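You operate a simulated robot arm through the tools that you are given. There is no shell and no other tool.

You run a simulated robot arm. Do the job below in one go: nothing can be reset, and whatever is moved stays where it is left.

## Task
Empty the small open bottle on the table into the can of its grade.
Fine: pour through the red funnel; bottle and funnel go back. Set down upright: small bottle.

It is judged by the outcome, as a careful person would: the job done as asked, and still so three seconds after it is handed in. It fails if anything else is knocked over, pushed out of place, dropped, spilled or broken.

## Robot
A 7-joint arm with a three-finger gripper, fixed in place. Base frame: the origin is at the foot of the arm, x ahead of it, y to its left, z up; the work surface is at about z = 800. Units: mm, rad, N and s.
Its first joint turns from -2.897 to 2.897 rad. Payload 2.69 kg.
Tool frame: the origin (TCP) lies between the finger pads and is the grasp point; the fingertips stand 30 mm ahead of it; z points along the fingers, y is the line along which they close. Largest opening 128 mm; the body of the gripper starts 117 mm behind the TCP.
Orientation is that of the tool frame in the base frame, as a unit quaternion [x, y, z, w]. With the fingers straight down and closing along the base's y, the tool's x points along the base's -x, its y along +y and its z along -z.

## Interface
- The arm moves only by the tool nudge_tool. Its argument "increments" is one flat list of numbers, 7 for each row, row after row: the finger opening in mm, from 0 to 128, then the shift along the tool's x, y, z in mm, then the turn, a rotation vector about the tool's x, y, z in degrees. In form: [hand, tx, ty, tz, wx, wy, wz, hand, tx, ty, tz, wx, wy, wz, ...]. A call has 1 to 20 rows; each row is the pose to reach, as a shift and turn from the pose commanded when the call began, along the tool's axes at that moment. Rows are played at 5 a second. More than 50 mm and 0.15 rad between two rows, or a gripper value outside its range, and nothing of the call is played. Where a pose cannot be reached the arm comes as near as it can. A force on the tool above 40 N (or 10 N above the force at the start of the call, whichever is more), or a blocked arm, ends the call early, and 0.2 s more pass. The fingers move at their own pace and stop on an object; they squeeze with about 24 N. The grip force told is the motor's: it shows also when the fingers shut on nothing. Time passes only in rows, and 0.2 s behind the last, so rows that repeat a pose let the fingers close. The reply holds the time, the measured pose of the TCP, the force on the tool along the base axes, the opening and the grip force, in the units named above and with some noise, with the torque about the TCP (base axes, N m) and any sound that the robot's microphone picked up, and new pictures: "show" is both (left out), scene, wrist or none.
- Cameras (640 x 400 px; columns grow to the right, rows downward): "scene" is fixed at [407, -500.3, 1869.1]; the picture's right is [0.96, -0.27, 0.00], its down [-0.25, -0.88, -0.41] and it looks along [0.11, 0.40, -0.91] (base axes); focal length 214 px, centre (320, 200). "wrist" rides on the gripper at [58, 54, -131] in the tool frame; the picture's right is [-0.68, 0.74, 0.00], its down [-0.62, -0.57, -0.55] and it looks along [-0.40, -0.37, 0.84] (tool axes); focal length 234 px, centre (320, 200). There is no depth. A picture from a camera that has moved, and an enlarged one, comes with that camera's place and axes in the base frame and with its lens. The place of the scene camera against the robot may be out by one fixed shift of up to 12 mm in any direction.
- move_column(by): slides the trunk up (or, below 0, down) by that many mm; the arm rides with it, the base frame stays. It gives what a move gives, with no picture.
- inspect(camera, box): a new picture of the part [left, top, right, bottom] of that camera's present view, enlarged. It takes no simulated time.
- finish_job(): hands the job in; it is judged then, once.

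Nothing tells you positions but the pictures and the camera data. Unless the task says otherwise, let go and move clear before handing in.

The tools are called after ">>>" by a JSON object that holds its "op" and its "data". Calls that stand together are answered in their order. nudge_tool: Moves the arm, as the interface text tells. Its arguments: {"type":"object","properties":{"increments":{"type":"array"},"show":{"type":"string","enum":["both","scene","wrist","none"]}},"required":["increments"]} The other tools are called the same way: move_column (by) slides the trunk up or down; inspect (camera, box) takes an enlarged picture of a part of a camera's view; finish_job () hands the job in.

At the start:

```text
t: 0.0
ee_pos: [416.7, 380.4, 1471.1]
tcp_rot: [0.0, 1.0, -0.001, 0.0]
ft_force: [-1.3, 1.2, -0.1]
torque: [-0.01, 0.02, -0.01]
width: 128.0
grasp_force: 0.1
trunk travel left (down, up): [-175.0, 175.0]
```

scene: 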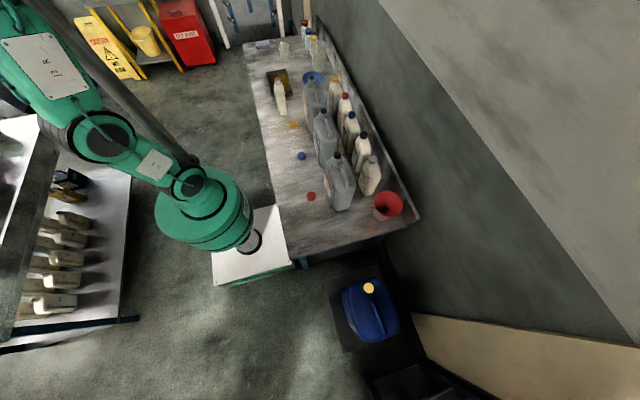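
wrist: 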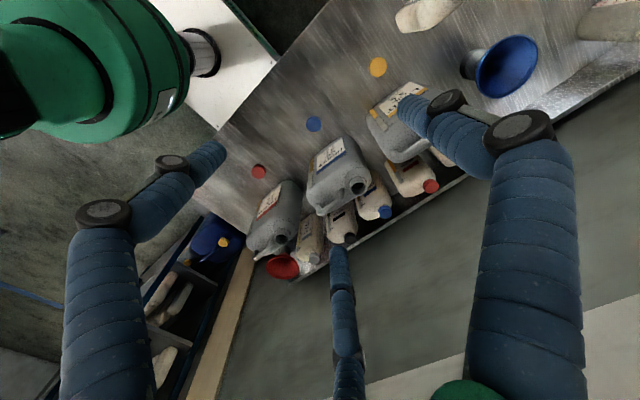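

I see a bench with several cans, bottles, a red funnel at the near end and a blue funnel at the far end. I'll enlarge the views to find the small open bottle and read the labels.

>>> {"op": "inspect", "data": {"camera": "scene", "box": [230, 30, 430, 155]}}

>>> {"op": "inspect", "data": {"camera": "scene", "box": [270, 110, 430, 230]}}

>>> {"op": "inspect", "data": {"camera": "wrist", "box": [220, 80, 460, 280]}}

>>> {"op": "inspect", "data": {"camera": "wrist", "box": [380, 0, 640, 160]}}

>>> {"op": "inspect", "data": {"camera": "scene", "box": [250, 55, 330, 125]}}

```text
3.20 times, centred on (330, 92) of scene
camera zoom: at [407.0, -500.3, 1869.1], right [0.96, -0.27, 0.0], down [-0.25, -0.88, -0.41], along [0.11, 0.4, -0.91], focal length 686 px, centre (288, 544)
```

zoom: 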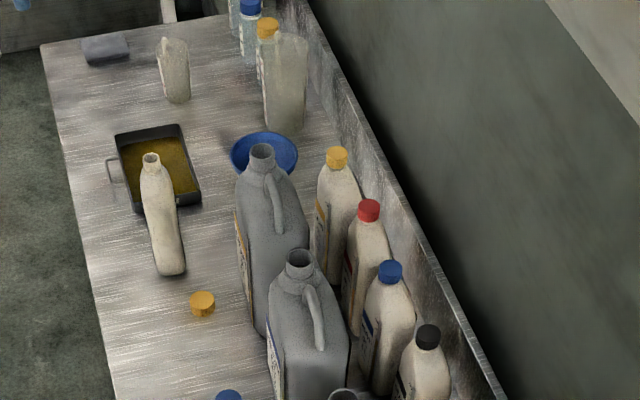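

```text
3.33 times, centred on (350, 170) of scene
camera zoom: at [407.0, -500.3, 1869.1], right [0.96, -0.27, 0.0], down [-0.25, -0.88, -0.41], along [0.11, 0.4, -0.91], focal length 715 px, centre (220, 300)
```

zoom: 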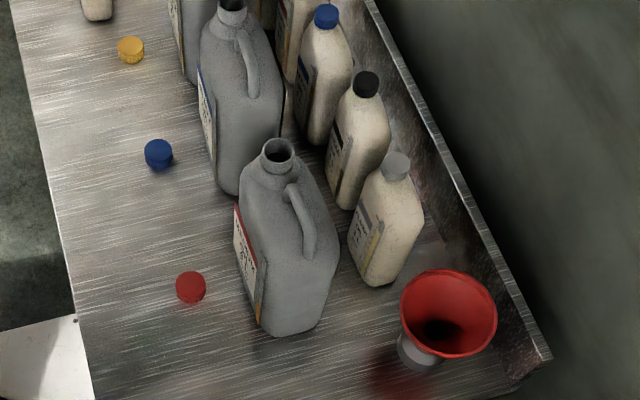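

```text
2.00 times, centred on (340, 180) of wrist
camera zoom: at [358.6, 435.0, 1604.1], right [0.68, 0.74, 0.0], down [0.62, -0.57, 0.55], along [0.4, -0.37, -0.84], focal length 468 px, centre (280, 240)
```

zoom: 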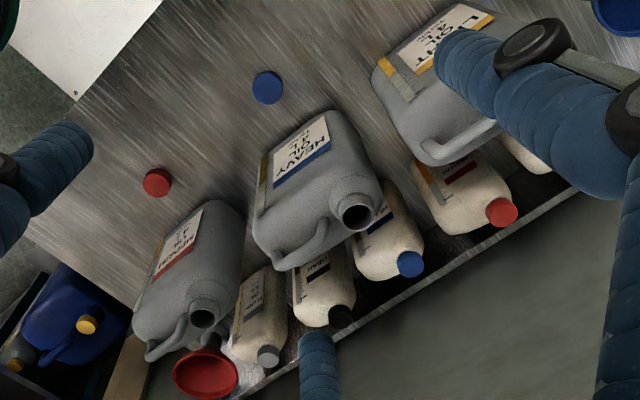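

```text
2.46 times, centred on (510, 80) of wrist
camera zoom: at [358.6, 435.0, 1604.1], right [0.68, 0.74, 0.0], down [0.62, -0.57, 0.55], along [0.4, -0.37, -0.84], focal length 576 px, centre (-148, 495)
```

zoom: 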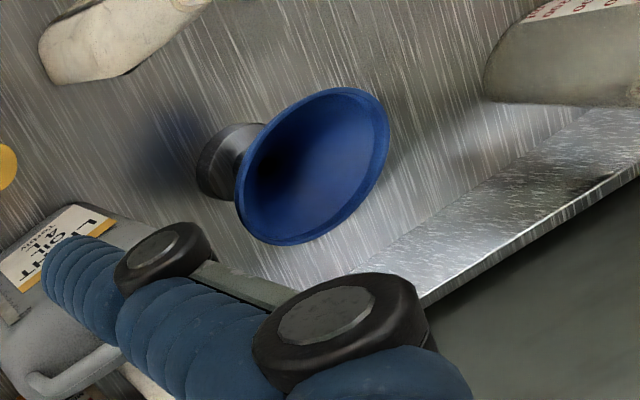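

```text
5.71 times, centred on (290, 90) of scene
camera zoom: at [407.0, -500.3, 1869.1], right [0.96, -0.27, 0.0], down [-0.25, -0.88, -0.41], along [0.11, 0.4, -0.91], focal length 1226 px, centre (491, 829)
```

zoom: 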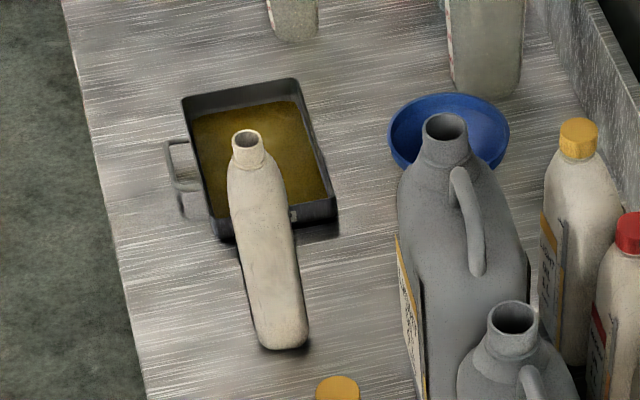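

The small open bottle stands at about (475, 660) beside a drip tray. The three open cans read LIGHT (yellow), HEAVY (blue) and MEDIUM (red). The bottle's label can't be seen from here, so I'll move the wrist camera over to read it.

>>> {"op": "nudge_tool", "data": {"increments": [128, 18, 30, 25, 0, 0, 0, 128, 37, 60, 49, 0, 0, 0, 128, 55, 90, 74, 0, 0, 0, 128, 74, 120, 98, 0, 0, 0, 128, 92, 150, 123, 0, 0, 0, 128, 111, 180, 147, 0, 0, 0, 128, 129, 210, 172, 0, 0, 0, 128, 148, 240, 196, 0, 0, 0, 128, 166, 270, 221, 0, 0, 0]}}

```text
t: 2.0
ee_pos: [246.6, 650.5, 1247.6]
tcp_rot: [-0.001, 1.0, -0.002, -0.001]
ft_force: [0.1, 0.0, 1.2]
torque: [0.0, -0.02, -0.03]
width: 127.8
grasp_force: 0.0
trunk travel left (down, up): [-175.0, 175.0]
camera wrist: at [189.5, 704.9, 1381.1], right [0.68, 0.74, 0.0], down [0.62, -0.56, 0.55], along [0.4, -0.37, -0.84], focal length 234 px, centre (320, 200)
```

scene: 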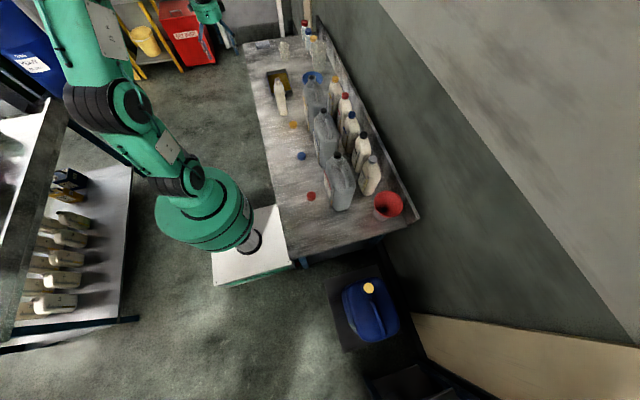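
wrist: 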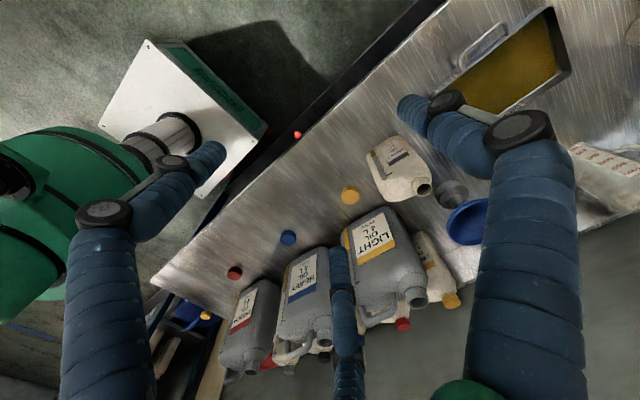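

>>> {"op": "inspect", "data": {"camera": "wrist", "box": [350, 120, 450, 210]}}

>>> {"op": "inspect", "data": {"camera": "wrist", "box": [200, 200, 480, 380]}}

>>> {"op": "inspect", "data": {"camera": "scene", "box": [230, 20, 340, 90]}}

```text
4.44 times, centred on (400, 165) of wrist
camera zoom: at [189.5, 704.9, 1381.1], right [0.68, 0.74, 0.0], down [0.62, -0.56, 0.55], along [0.4, -0.37, -0.84], focal length 1041 px, centre (-36, 356)
```

zoom: 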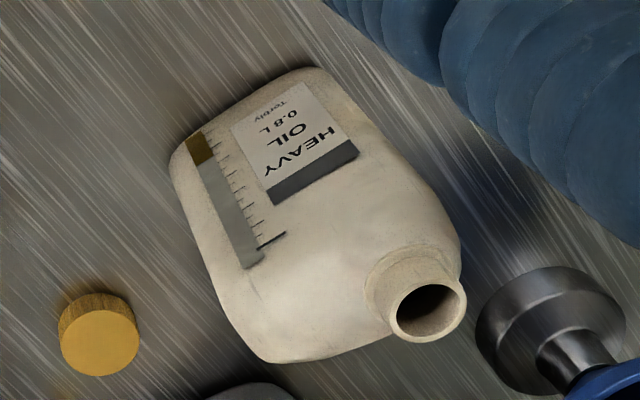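

```text
2.22 times, centred on (340, 290) of wrist
camera zoom: at [189.5, 704.9, 1381.1], right [0.68, 0.74, 0.0], down [0.62, -0.56, 0.55], along [0.4, -0.37, -0.84], focal length 520 px, centre (276, 0)
```

zoom: 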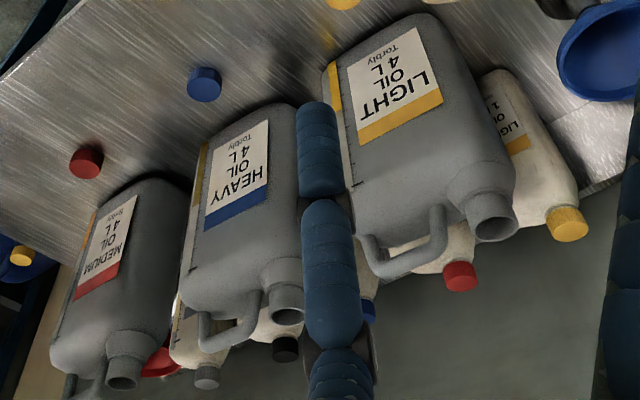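

```text
5.71 times, centred on (285, 55) of scene
camera zoom: at [407.0, -500.3, 1869.1], right [0.96, -0.27, 0.0], down [-0.25, -0.88, -0.41], along [0.11, 0.4, -0.91], focal length 1226 px, centre (520, 1029)
```

zoom: 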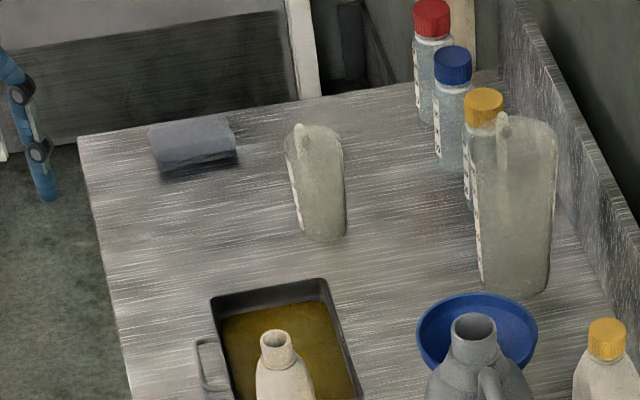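

The bottle reads HEAVY OIL 0.8 L, so its can is the one marked HEAVY OIL 4 L, which is the middle can with its mouth near (645, 305, 1090). I'll check the gripper's look in the scene view, then move to view the red funnel.

>>> {"op": "inspect", "data": {"camera": "scene", "box": [180, 0, 260, 70]}}

>>> {"op": "inspect", "data": {"camera": "wrist", "box": [360, 60, 640, 260]}}

>>> {"op": "nudge_tool", "data": {"increments": [128, -31, -38, 0, 0, 0, 0, 128, -62, -75, 0, 0, 0, 0, 128, -93, -113, 0, 0, 0, 0, 128, -124, -150, 0, 0, 0, 0, 128, -154, -188, 0, 0, 0, 0, 128, -174, -231, 0, 0, 0, 0, 128, -194, -275, 0, 0, 0, 0, 128, -214, -319, -5, 0, 0, 0, 128, -234, -363, -5, 0, 0, 0, 128, -254, -407, -5, 0, 0, 0, 128, -274, -451, -5, 0, 0, 0, 128, -294, -495, -5, 0, 0, 0, 128, -314, -539, -5, 0, 0, 0, 128, -334, -583, -5, 0, 0, 0, 128, -354, -627, -5, 0, 0, 0, 128, -364, -670, -5, 0, 0, 0]}}

```text
5.71 times, centred on (220, 35) of scene
camera zoom: at [407.0, -500.3, 1869.1], right [0.96, -0.27, 0.0], down [-0.25, -0.88, -0.41], along [0.11, 0.4, -0.91], focal length 1226 px, centre (891, 1143)
```

zoom: 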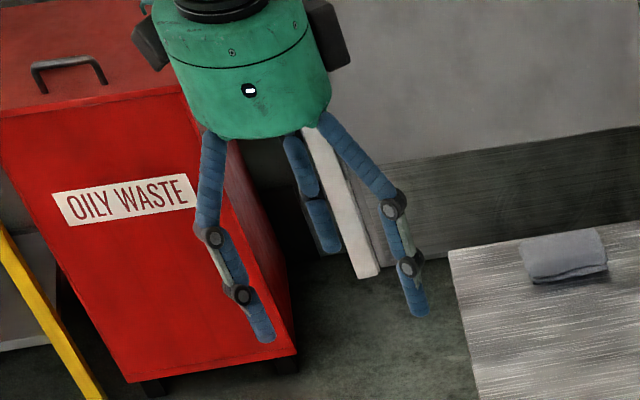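

```text
2.00 times, centred on (500, 160) of wrist
camera zoom: at [189.5, 704.9, 1381.1], right [0.68, 0.74, 0.0], down [0.62, -0.56, 0.55], along [0.4, -0.37, -0.84], focal length 468 px, centre (-40, 280)
```

zoom: 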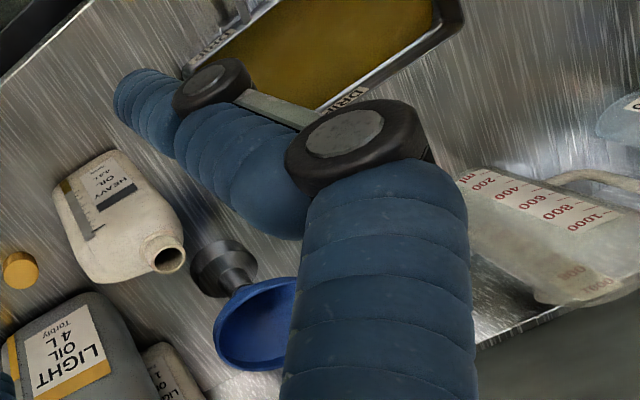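

```text
t: 5.4
ee_pos: [615.1, -19.9, 1256.1]
tcp_rot: [0.001, 1.0, -0.001, 0.0]
ft_force: [1.1, -0.3, -0.4]
torque: [0.04, 0.02, -0.03]
width: 128.3
grasp_force: 0.0
trunk travel left (down, up): [-175.0, 175.0]
camera wrist: at [556.7, 34.4, 1388.6], right [0.68, 0.74, 0.0], down [0.62, -0.57, 0.55], along [0.4, -0.37, -0.84], focal length 234 px, centre (320, 200)
```

scene: 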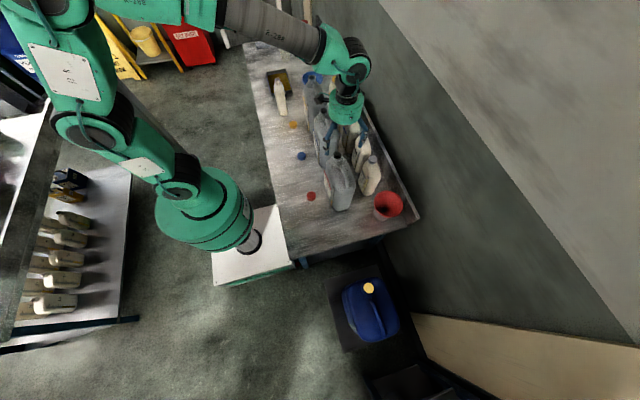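
wrist: 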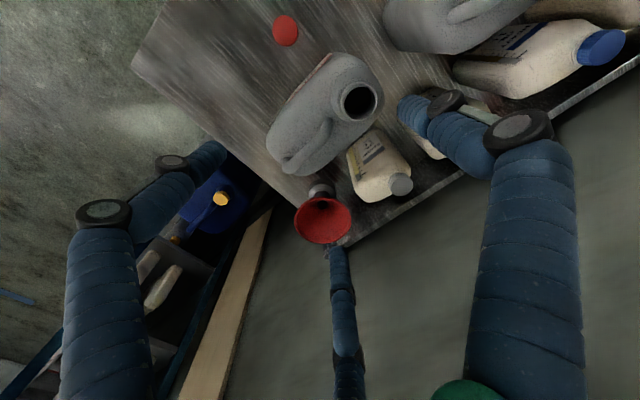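

The hand is drawn with three jointed fingers, though it is described as a two-finger parallel gripper, so I'll check that when I first grip. Next I'll look closely at the red funnel.

>>> {"op": "inspect", "data": {"camera": "wrist", "box": [270, 150, 370, 260]}}

>>> {"op": "inspect", "data": {"camera": "wrist", "box": [260, 0, 640, 220]}}

>>> {"op": "inspect", "data": {"camera": "scene", "box": [360, 180, 420, 230]}}

>>> {"op": "inspect", "data": {"camera": "scene", "box": [310, 60, 400, 180]}}

```text
3.64 times, centred on (320, 205) of wrist
camera zoom: at [556.7, 34.4, 1388.6], right [0.68, 0.74, 0.0], down [0.62, -0.57, 0.55], along [0.4, -0.37, -0.84], focal length 852 px, centre (320, 182)
```

zoom: 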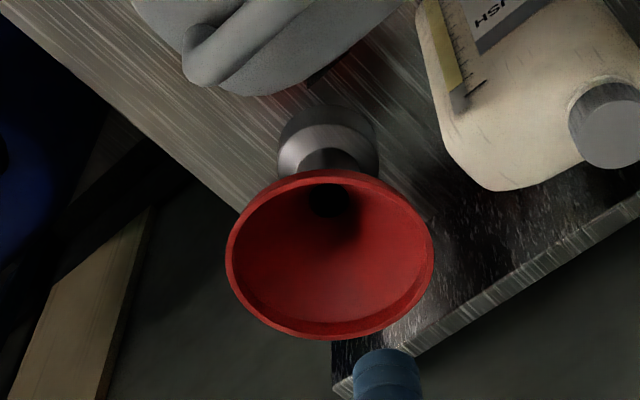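

```text
1.68 times, centred on (450, 110) of wrist
camera zoom: at [556.7, 34.4, 1388.6], right [0.68, 0.74, 0.0], down [0.62, -0.57, 0.55], along [0.4, -0.37, -0.84], focal length 394 px, centre (101, 352)
```

zoom: 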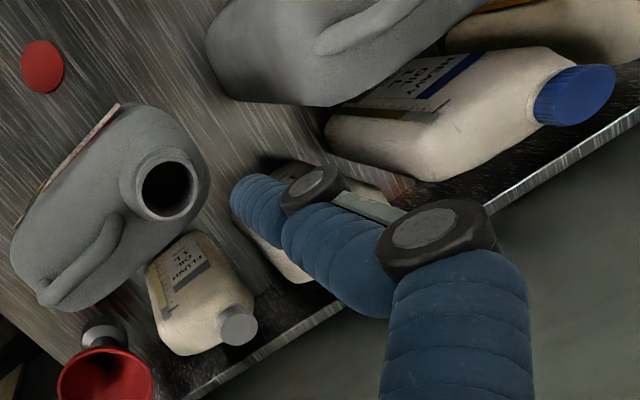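

```text
8.00 times, centred on (390, 205) of scene
camera zoom: at [407.0, -500.3, 1869.1], right [0.96, -0.27, 0.0], down [-0.25, -0.88, -0.41], along [0.11, 0.4, -0.91], focal length 1716 px, centre (-240, 160)
```

zoom: 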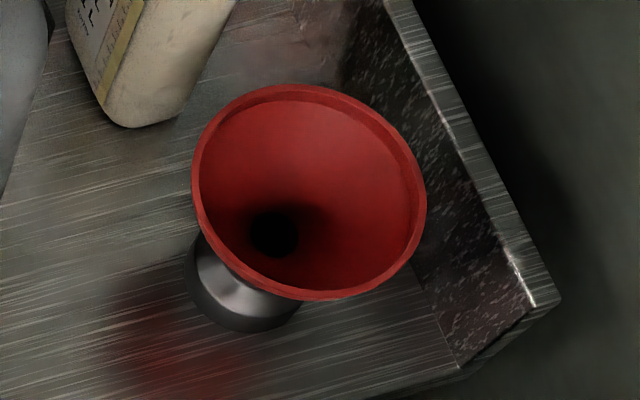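

```text
3.33 times, centred on (355, 120) of scene
camera zoom: at [407.0, -500.3, 1869.1], right [0.96, -0.27, 0.0], down [-0.25, -0.88, -0.41], along [0.11, 0.4, -0.91], focal length 715 px, centre (203, 467)
```

zoom: 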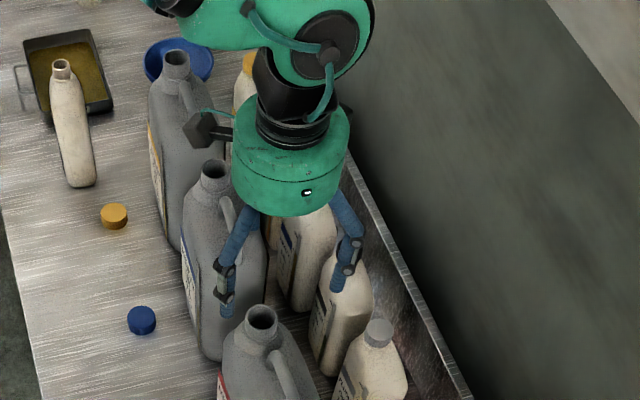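

The red funnel stands in a grey holder at about (820, -198). Its rim is about 140 mm across at z≈933, too wide to grip across, so I'd take it by the neck from the side. I'll swing out past the near bench end and turn the tool, which also tests the wrist's range.

>>> {"op": "nudge_tool", "data": {"increments": [128, 3, -17, 0, 0, 0, 7.9, 128, 6, -34, 0, 0, 0, 15.8, 128, 9, -51, 0, 0, 0, 23.7, 128, 12, -68, 0, 0, 0, 31.6, 128, 15, -85, 0, 0, 0, 39.5, 128, 18, -102, 0, 0, 0, 47.4, 128, 21, -119, 0, 0, 0, 55.3, 128, 24, -136, 0, 0, 0, 63.2, 128, 27, -153, 0, 0, 0, 71.1, 128, 30, -170, 0, 0, 0, 79, 128, 33, -187, 0, 0, 0, 86.9, 128, 36, -204, 0, 0, 0, 94.8, 128, 39, -221, 0, 0, 0, 102.7, 128, 42, -238, 0, 0, 0, 110.6, 128, 45, -255, 0, 0, 0, 118.5, 128, 48, -272, 0, 0, 0, 126.4, 128, 51, -289, 0, 0, 0, 134.3, 128, 54, -306, 0, 0, 0, 142.2, 128, 57, -320, 0, 0, 0, 150, 128, 57, -320, 0, 0, 0, 150]}}

```text
t: 9.6
ee_pos: [555.5, -339.9, 1255.4]
tcp_rot: [0.966, 0.258, 0.0, 0.0]
ft_force: [0.3, -1.3, -0.7]
torque: [0.0, 0.01, 0.0]
width: 128.3
grasp_force: 0.1
trunk travel left (down, up): [-175.0, 175.0]
camera wrist: at [633.8, -356.8, 1387.8], right [-0.22, -0.98, 0.0], down [-0.82, 0.18, 0.55], along [-0.54, 0.12, -0.84], focal length 234 px, centre (320, 200)
```

scene: 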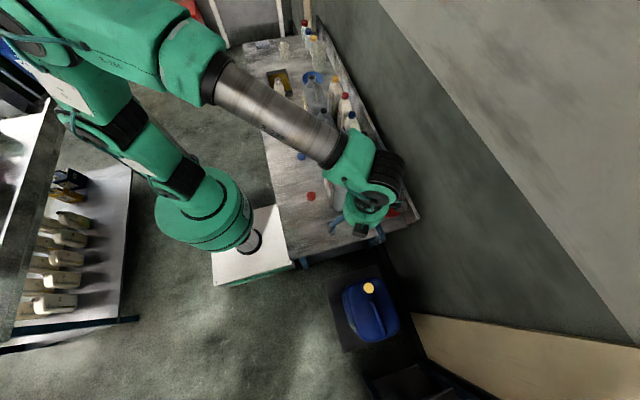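
wrist: 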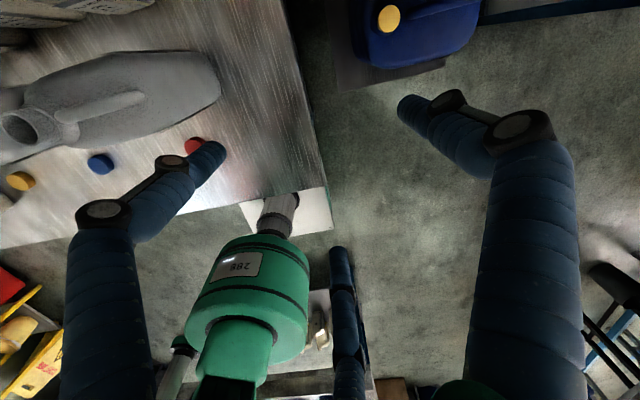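

The wrist turned freely. Next I'll tilt the tool to nearly horizontal and lower it beside the funnel to see the neck and holder from the side.

>>> {"op": "nudge_tool", "data": {"increments": [128, 4, 1, 28, 0, 7.3, 0, 128, 8, 2, 55, 0, 14.6, 0, 128, 13, 3, 83, 0, 21.9, 0, 128, 17, 4, 111, 0, 29.2, 0, 128, 21, 4, 139, 0, 36.5, 0, 128, 25, 5, 166, 0, 43.8, 0, 128, 29, 6, 194, 0, 51.1, 0, 128, 33, 7, 222, 0, 58.4, 0, 128, 38, 8, 250, 0, 65.7, 0, 128, 42, 9, 277, 0, 73, 0, 128, 46, 9, 305, 0, 80, 0, 128, 46, 9, 305, 0, 80, 0]}}

```text
t: 12.2
ee_pos: [602.0, -323.6, 951.8]
tcp_rot: [0.741, 0.197, 0.621, -0.165]
ft_force: [0.6, -0.8, -0.2]
torque: [0.03, 0.0, 0.06]
width: 128.0
grasp_force: 0.0
trunk travel left (down, up): [-175.0, 175.0]
camera wrist: at [526.7, -429.8, 1033.4], right [0.27, -0.7, -0.67], down [-0.84, 0.17, -0.51], along [0.47, 0.7, -0.54], focal length 234 px, centre (320, 200)
```

scene: 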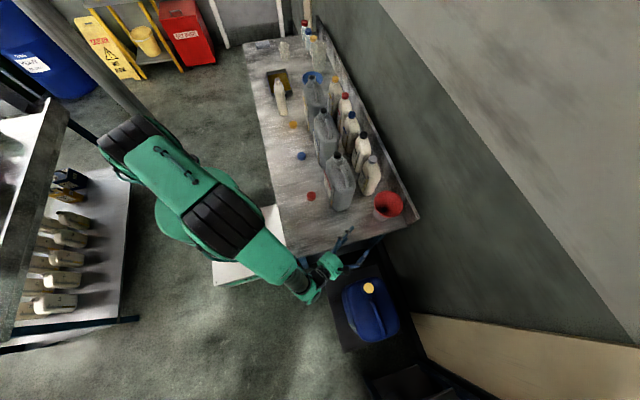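
wrist: 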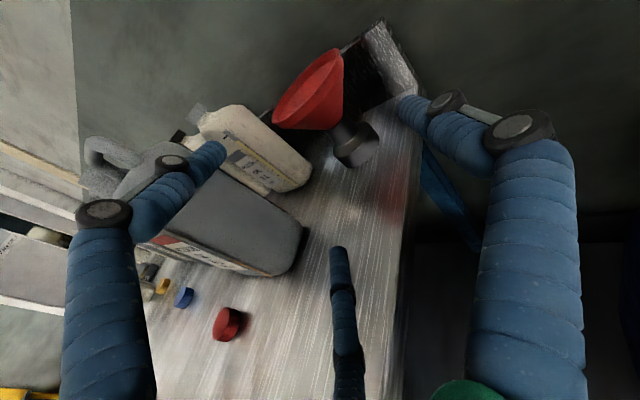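

>>> {"op": "inspect", "data": {"camera": "wrist", "box": [260, 40, 400, 180]}}

>>> {"op": "inspect", "data": {"camera": "wrist", "box": [80, 90, 340, 290]}}

```text
2.86 times, centred on (330, 110) of wrist
camera zoom: at [526.7, -429.8, 1033.4], right [0.27, -0.7, -0.67], down [-0.84, 0.17, -0.51], along [0.47, 0.7, -0.54], focal length 669 px, centre (291, 457)
```

zoom: 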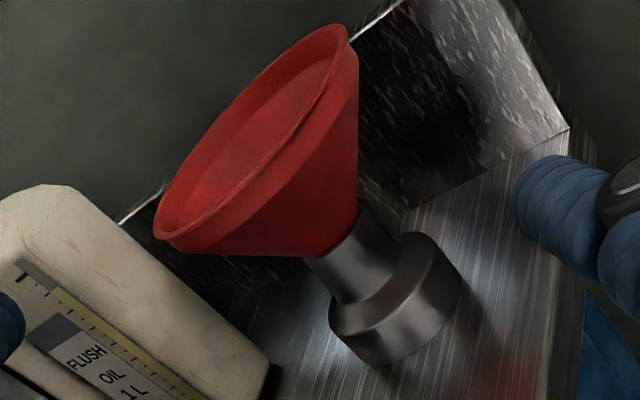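

```text
2.00 times, centred on (210, 190) of wrist
camera zoom: at [526.7, -429.8, 1033.4], right [0.27, -0.7, -0.67], down [-0.84, 0.17, -0.51], along [0.47, 0.7, -0.54], focal length 468 px, centre (540, 220)
```

zoom: 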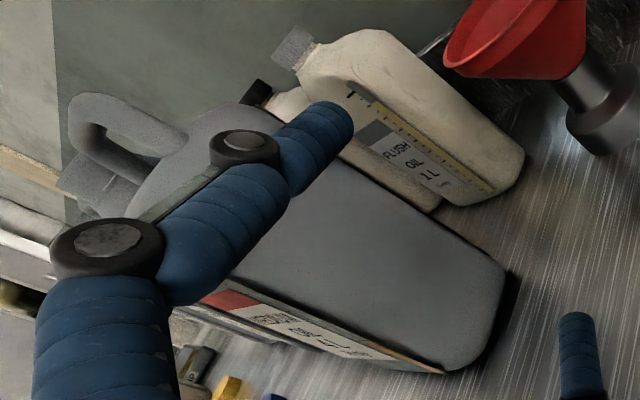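

The funnel's red cone sits in a metal sleeve whose top is at about z≈875. A firm hold would be one finger inside and one outside the cone wall, with the tool tilted about 45° along the wall. I'll turn to that pose and stop short of the rim.

>>> {"op": "nudge_tool", "data": {"increments": [128, 39, 0, -7, 2.3, -2.3, -7.2, 128, 78, 0, -14, 4.6, -4.6, -14.5, 128, 118, 0, -21, 6.9, -6.9, -21.8, 128, 118, 0, -21, 9.1, -9.1, -29, 128, 118, 0, -21, 11.4, -11.4, -36.3, 128, 118, 0, -21, 13.7, -13.7, -43.5, 128, 118, 0, -21, 16, -16, -50.8, 128, 118, 0, -21, 18.3, -18.3, -58, 128, 109, 0, 6, 20.5, -20.5, -65.3, 128, 99, 1, 34, 22.8, -22.8, -72.5, 128, 90, 1, 62, 25.1, -25.1, -79.8, 128, 80, 2, 89, 27.4, -27.4, -87, 128, 80, 2, 89, 27.4, -27.4, -87]}}

```text
t: 15.0
ee_pos: [692.2, -273.3, 1014.1]
tcp_rot: [0.462, 0.8, 0.331, 0.192]
ft_force: [-0.1, -0.6, -0.5]
torque: [0.03, 0.06, -0.02]
width: 128.0
grasp_force: 0.1
trunk travel left (down, up): [-175.0, 175.0]
camera wrist: at [615.6, -249.5, 1145.7], right [0.79, -0.32, 0.52], down [-0.37, -0.93, -0.01], along [0.49, -0.19, -0.85], focal length 234 px, centre (320, 200)
```

scene: 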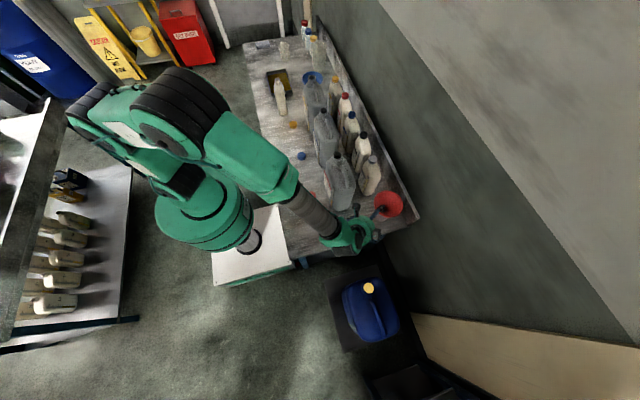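
wrist: 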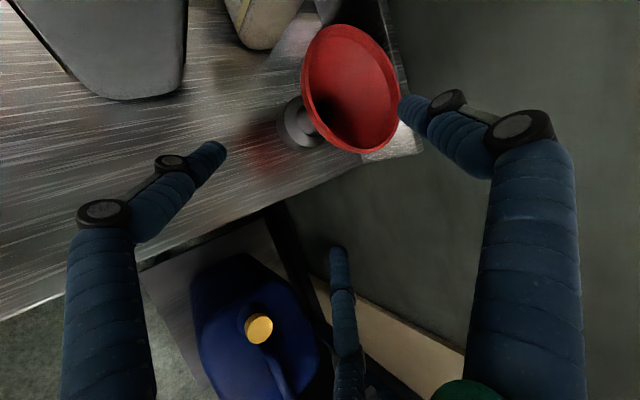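

I'm holding short of the rim. I'll narrow the fingers in free air to see how they really move, and zoom in on the funnel.

>>> {"op": "nudge_tool", "data": {"increments": [40, 0, 0, 0, 0, 0, 0, 40, 0, 0, 0, 0, 0, 0, 40, 0, 0, 0, 0, 0, 0]}}

>>> {"op": "inspect", "data": {"camera": "wrist", "box": [260, 10, 430, 170]}}

>>> {"op": "inspect", "data": {"camera": "scene", "box": [320, 180, 420, 260]}}

```text
t: 15.8
ee_pos: [691.4, -273.8, 1013.5]
tcp_rot: [0.462, 0.8, 0.331, 0.191]
ft_force: [0.1, -0.4, 0.3]
torque: [0.03, -0.02, 0.01]
width: 39.9
grasp_force: 0.0
trunk travel left (down, up): [-175.0, 175.0]
camera wrist: at [615.2, -250.1, 1146.0], right [0.79, -0.33, 0.52], down [-0.37, -0.93, -0.01], along [0.49, -0.19, -0.85], focal length 234 px, centre (320, 200)
```

scene: 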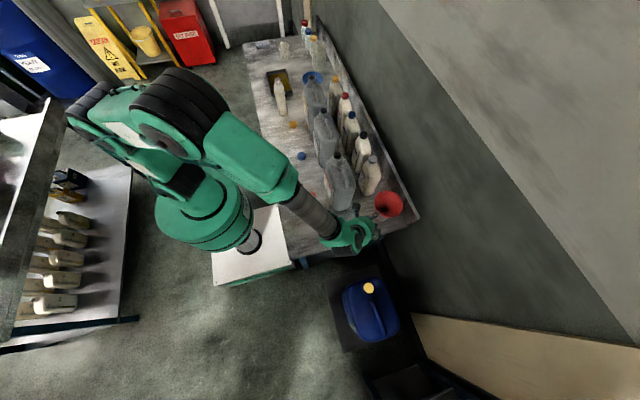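
wrist: 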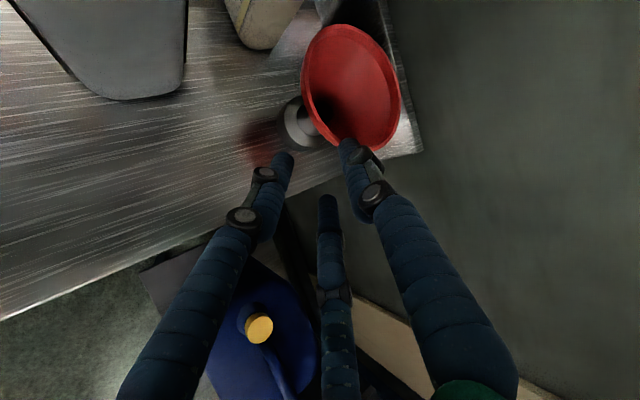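

```text
2.50 times, centred on (345, 90) of wrist
camera zoom: at [615.2, -250.1, 1146.0], right [0.79, -0.33, 0.52], down [-0.37, -0.93, -0.01], along [0.49, -0.19, -0.85], focal length 585 px, centre (258, 475)
```

zoom: 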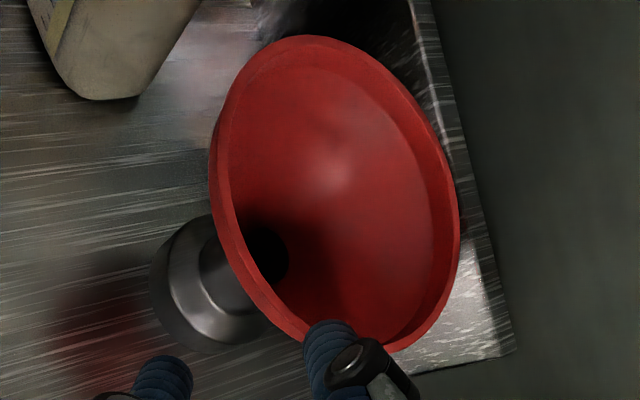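

```text
5.00 times, centred on (370, 220) of scene
camera zoom: at [407.0, -500.3, 1869.1], right [0.96, -0.27, 0.0], down [-0.25, -0.88, -0.41], along [0.11, 0.4, -0.91], focal length 1072 px, centre (70, 100)
```

zoom: 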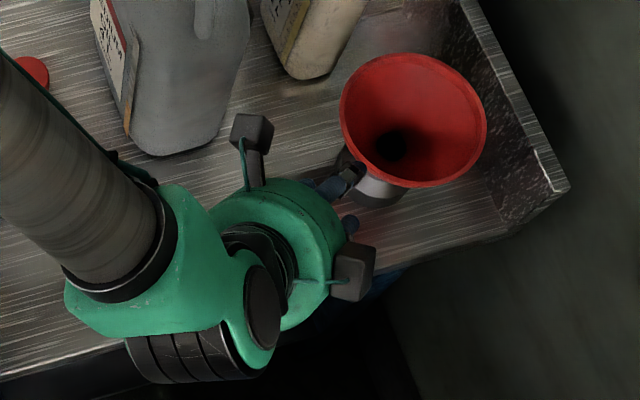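

The drawn fingers close symmetrically around the tool axis. My estimate for the rim's near edge is (763, -231, 938). I'll go in along the wall direction with a 60 mm opening and stop just before the rim to check.

>>> {"op": "nudge_tool", "data": {"increments": [60, 1.5, 5.4, 20, 0, 0, 0, 60, 1.5, 5.4, 45, 0, 0, 0, 60, 1.5, 5.4, 70, 0, 0, 0, 60, 1.5, 5.4, 82, 0, 0, 0]}}

>>> {"op": "inspect", "data": {"camera": "wrist", "box": [200, 60, 460, 260]}}

>>> {"op": "inspect", "data": {"camera": "scene", "box": [350, 180, 430, 240]}}

```text
t: 16.8
ee_pos: [744.3, -243.3, 958.9]
tcp_rot: [0.462, 0.8, 0.331, 0.191]
ft_force: [0.5, 0.4, 0.4]
torque: [0.01, 0.03, -0.01]
width: 60.1
grasp_force: 0.0
trunk travel left (down, up): [-175.0, 175.0]
camera wrist: at [668.2, -219.2, 1091.9], right [0.79, -0.33, 0.52], down [-0.37, -0.93, -0.01], along [0.49, -0.19, -0.85], focal length 234 px, centre (320, 200)
```

scene: 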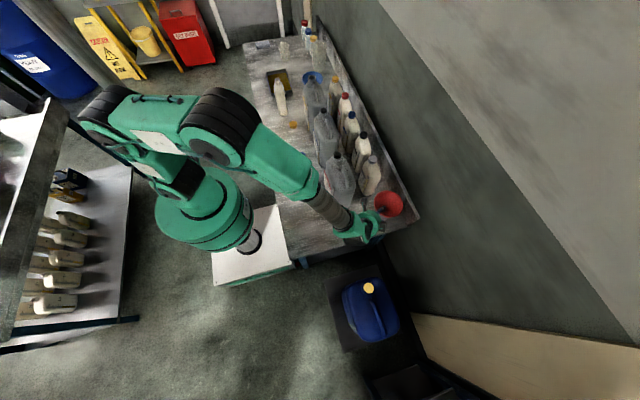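
wrist: 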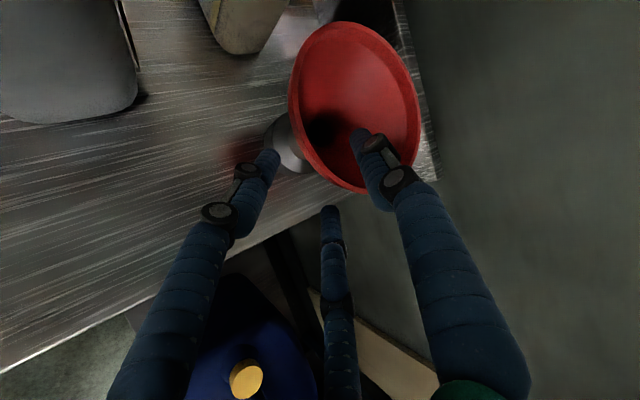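

```text
2.00 times, centred on (330, 160) of wrist
camera zoom: at [668.2, -219.2, 1091.9], right [0.79, -0.33, 0.52], down [-0.37, -0.93, -0.01], along [0.49, -0.19, -0.85], focal length 468 px, centre (300, 280)
```

zoom: 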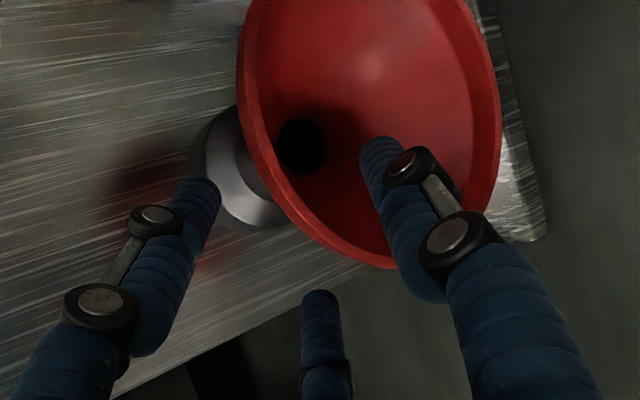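

```text
6.67 times, centred on (390, 210) of scene
camera zoom: at [407.0, -500.3, 1869.1], right [0.96, -0.27, 0.0], down [-0.25, -0.88, -0.41], along [0.11, 0.4, -0.91], focal length 1430 px, centre (-147, 133)
```

zoom: 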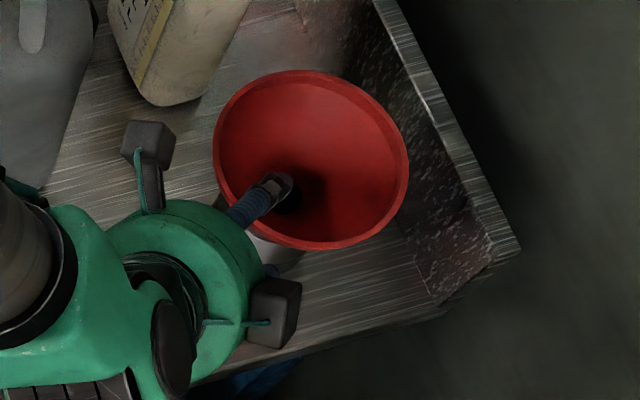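

The fingertips straddle the rim. I'll advance about 38 mm along the wall and check before closing.

>>> {"op": "nudge_tool", "data": {"increments": [60, 0, 0, 13, 0, 0, 0, 60, 0, 0, 26, 0, 0, 0, 60, 0, 0, 38, 0, 0, 0]}}

>>> {"op": "inspect", "data": {"camera": "wrist", "box": [200, 60, 460, 260]}}

```text
t: 17.6
ee_pos: [766.6, -229.3, 932.7]
tcp_rot: [0.462, 0.8, 0.331, 0.193]
ft_force: [0.1, 0.3, -0.1]
torque: [0.03, -0.02, -0.01]
width: 60.0
grasp_force: 0.0
trunk travel left (down, up): [-175.0, 175.0]
camera wrist: at [690.9, -206.6, 1065.5], right [0.79, -0.33, 0.52], down [-0.37, -0.93, -0.01], along [0.49, -0.19, -0.85], focal length 234 px, centre (320, 200)
```

scene: 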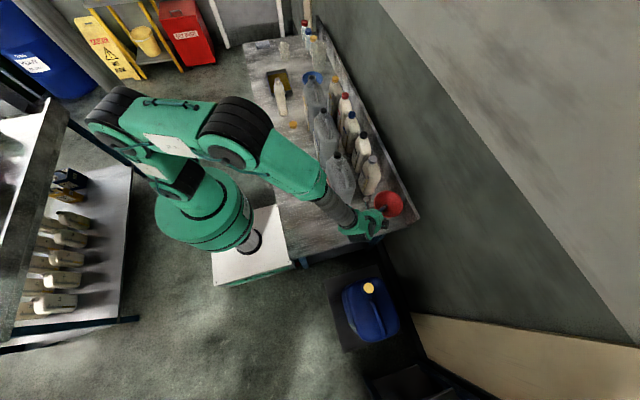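
wrist: 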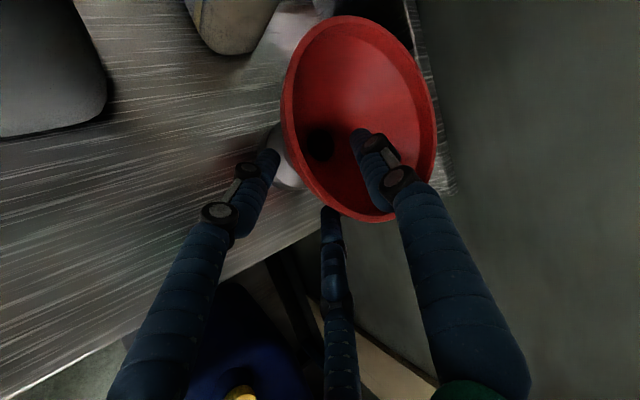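

```text
2.00 times, centred on (330, 160) of wrist
camera zoom: at [690.9, -206.6, 1065.5], right [0.79, -0.33, 0.52], down [-0.37, -0.93, -0.01], along [0.49, -0.19, -0.85], focal length 468 px, centre (300, 280)
```

zoom: 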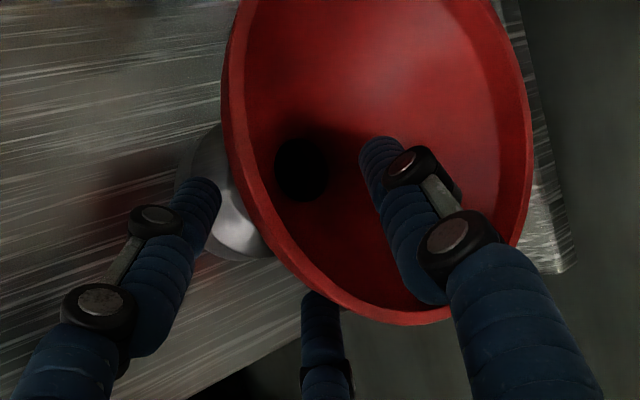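

The rim crosses right at the grasp point with a finger on each side of the wall. Closing now.

>>> {"op": "nudge_tool", "data": {"increments": [30, 0, 0, 0, 0, 0, 0, 15, 0, 0, 0, 0, 0, 0, 0, 0, 0, 0, 0, 0, 0, 0, 0, 0, 0, 0, 0, 0, 0, 0, 0, 0, 0, 0, 0]}}

>>> {"op": "inspect", "data": {"camera": "wrist", "box": [200, 60, 460, 260]}}

>>> {"op": "inspect", "data": {"camera": "scene", "box": [350, 180, 430, 240]}}

```text
t: 18.8
ee_pos: [766.0, -231.9, 931.9]
tcp_rot: [0.462, 0.8, 0.331, 0.192]
ft_force: [-7.9, -17.9, -2.3]
torque: [-1.13, 0.6, -0.6]
width: 16.8
grasp_force: 24.4
trunk travel left (down, up): [-175.0, 175.0]
camera wrist: at [690.2, -207.8, 1065.2], right [0.79, -0.33, 0.52], down [-0.38, -0.93, -0.01], along [0.49, -0.19, -0.85], focal length 234 px, centre (320, 200)
```

scene: 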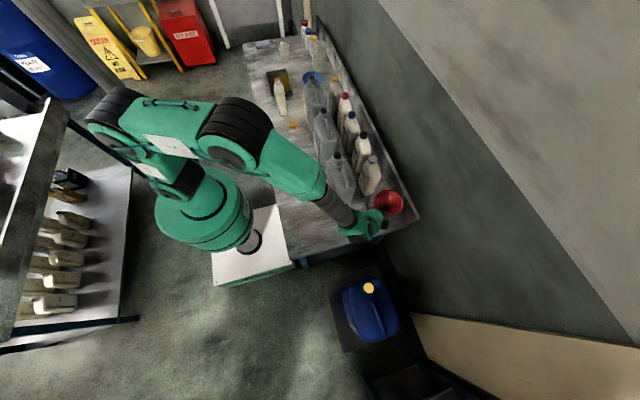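
wrist: 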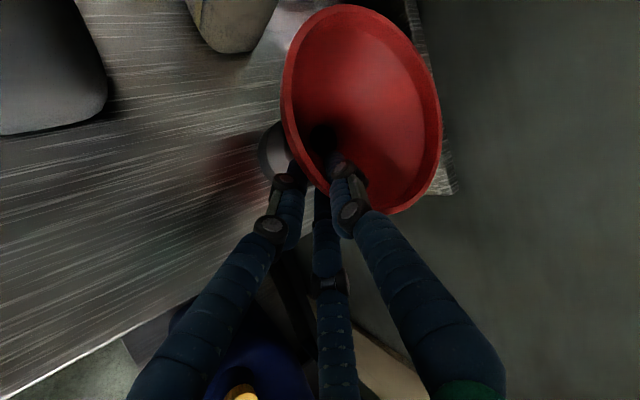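

```text
2.00 times, centred on (330, 160) of wrist
camera zoom: at [690.2, -207.8, 1065.2], right [0.79, -0.33, 0.52], down [-0.38, -0.93, -0.01], along [0.49, -0.19, -0.85], focal length 468 px, centre (300, 280)
```

zoom: 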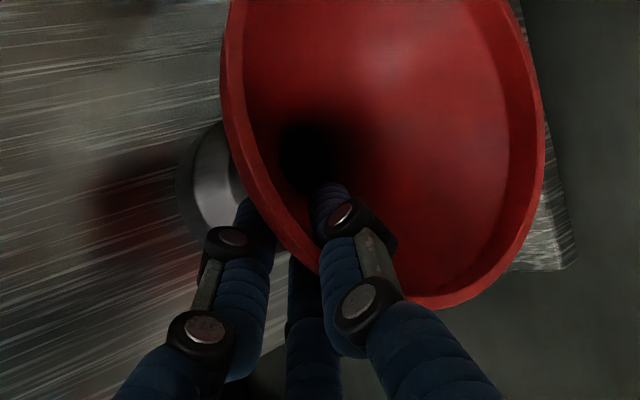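

```text
6.67 times, centred on (390, 210) of scene
camera zoom: at [407.0, -500.3, 1869.1], right [0.96, -0.27, 0.0], down [-0.25, -0.88, -0.41], along [0.11, 0.4, -0.91], focal length 1430 px, centre (-147, 133)
```

zoom: 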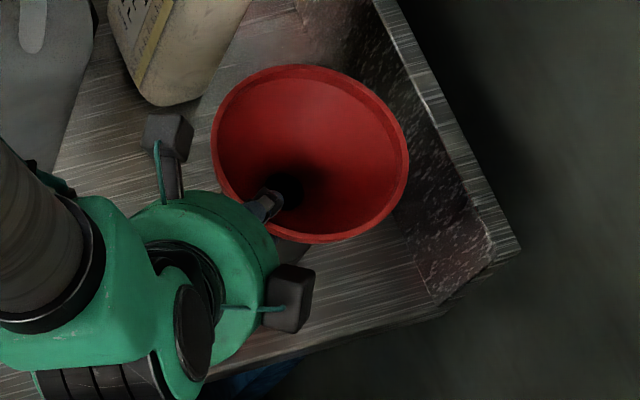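

The grip holds at 16.8 mm with 24 N, but there is about 20 N of side force from the sleeve. I'll ease the tool a little in that direction before lifting.

>>> {"op": "nudge_tool", "data": {"increments": [0, -1, -1, -0.8, 0, 0, 0, 0, -2, -2, -1.6, 0, 0, 0, 0, -2, -2, -1.6, 0, 0, 0], "show": "none"}}

```text
t: 19.6
ee_pos: [763.5, -231.9, 931.3]
tcp_rot: [0.462, 0.8, 0.331, 0.191]
ft_force: [-6.8, -9.1, -3.7]
torque: [-0.63, 0.64, -0.21]
width: 15.1
grasp_force: 24.2
trunk travel left (down, up): [-175.0, 175.0]
```

>>> {"op": "nudge_tool", "data": {"increments": [0, -1, -1.5, -1, 0, 0, 0, 0, -1.5, -2, -1.3, 0, 0, 0, 0, -1.5, -2, -1.3, 0, 0, 0]}}

>>> {"op": "inspect", "data": {"camera": "wrist", "box": [200, 0, 460, 260]}}

```text
t: 20.4
ee_pos: [763.6, -235.4, 932.3]
tcp_rot: [0.462, 0.8, 0.332, 0.191]
ft_force: [-5.7, -0.1, -1.6]
torque: [-0.12, 0.55, 0.17]
width: 14.3
grasp_force: 24.3
trunk travel left (down, up): [-175.0, 175.0]
camera wrist: at [687.5, -211.6, 1064.2], right [0.79, -0.33, 0.52], down [-0.37, -0.93, -0.01], along [0.49, -0.19, -0.85], focal length 234 px, centre (320, 200)
```

scene: 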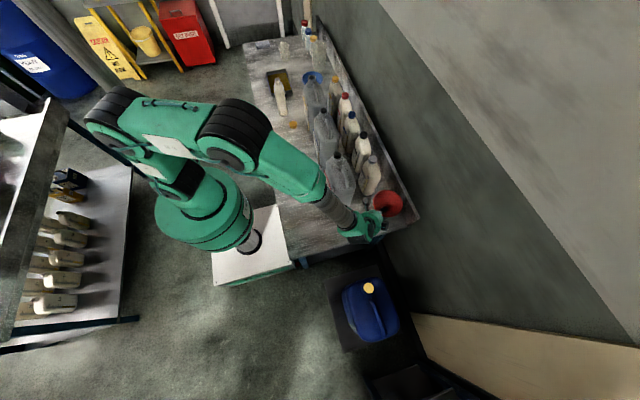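
wrist: 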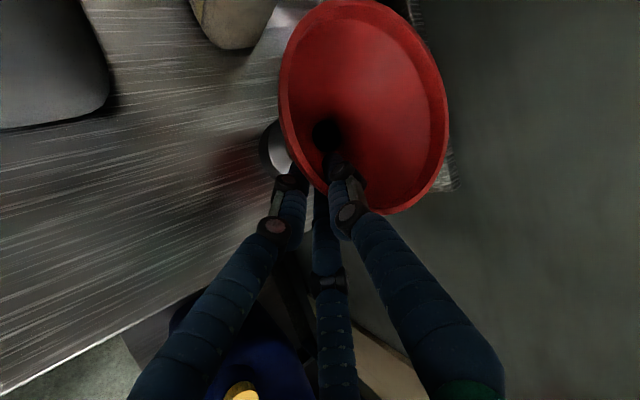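

```text
1.54 times, centred on (330, 130) of wrist
camera zoom: at [687.5, -211.6, 1064.2], right [0.79, -0.33, 0.52], down [-0.37, -0.93, -0.01], along [0.49, -0.19, -0.85], focal length 360 px, centre (305, 308)
```

zoom: 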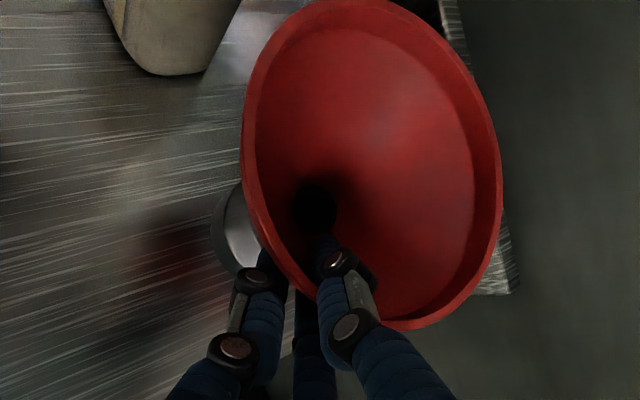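

The side force is nearly gone. I'll lift straight up in small steps and watch the forces.

>>> {"op": "nudge_tool", "data": {"increments": [0, 0, 3.5, -3.5, 0, 0, 0, 0, 0, 7.1, -7.1, 0, 0, 0, 0, 0, 14.1, -14.1, 0, 0, 0, 0, 0, 21.2, -21.2, 0, 0, 0]}}

>>> {"op": "inspect", "data": {"camera": "wrist", "box": [200, 0, 460, 260]}}

>>> {"op": "inspect", "data": {"camera": "scene", "box": [350, 180, 430, 240]}}

```text
t: 21.4
ee_pos: [764.0, -235.7, 962.4]
tcp_rot: [0.461, 0.8, 0.332, 0.193]
ft_force: [-0.4, 0.0, -0.7]
torque: [-0.02, 0.0, 0.01]
width: 13.3
grasp_force: 24.3
trunk travel left (down, up): [-175.0, 175.0]
camera wrist: at [688.0, -211.1, 1094.4], right [0.79, -0.33, 0.52], down [-0.37, -0.93, -0.01], along [0.49, -0.19, -0.85], focal length 234 px, centre (320, 200)
```

scene: 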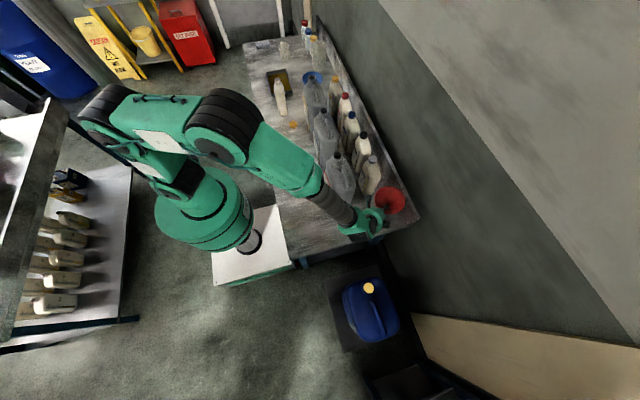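
wrist: 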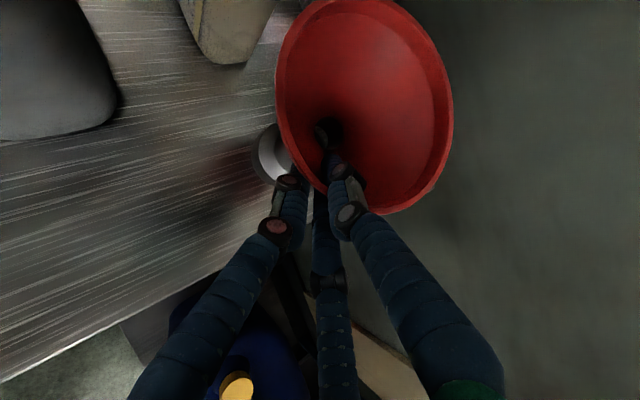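

```text
1.54 times, centred on (330, 130) of wrist
camera zoom: at [688.0, -211.1, 1094.4], right [0.79, -0.33, 0.52], down [-0.37, -0.93, -0.01], along [0.49, -0.19, -0.85], focal length 360 px, centre (305, 308)
```

zoom: 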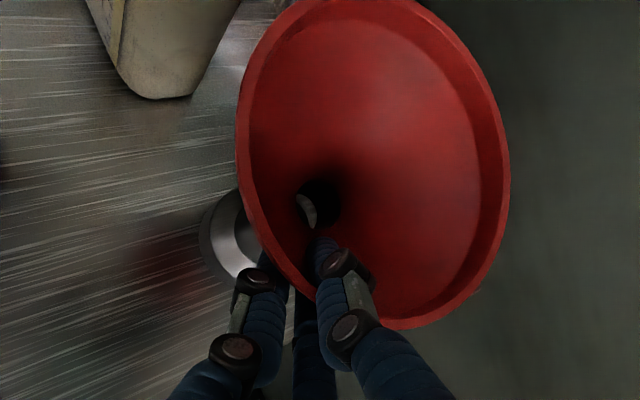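

```text
6.67 times, centred on (390, 210) of scene
camera zoom: at [407.0, -500.3, 1869.1], right [0.96, -0.27, 0.0], down [-0.25, -0.88, -0.41], along [0.11, 0.4, -0.91], focal length 1430 px, centre (-147, 133)
```

zoom: 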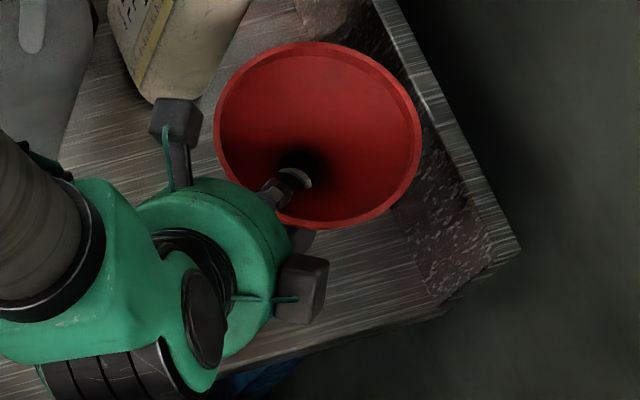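

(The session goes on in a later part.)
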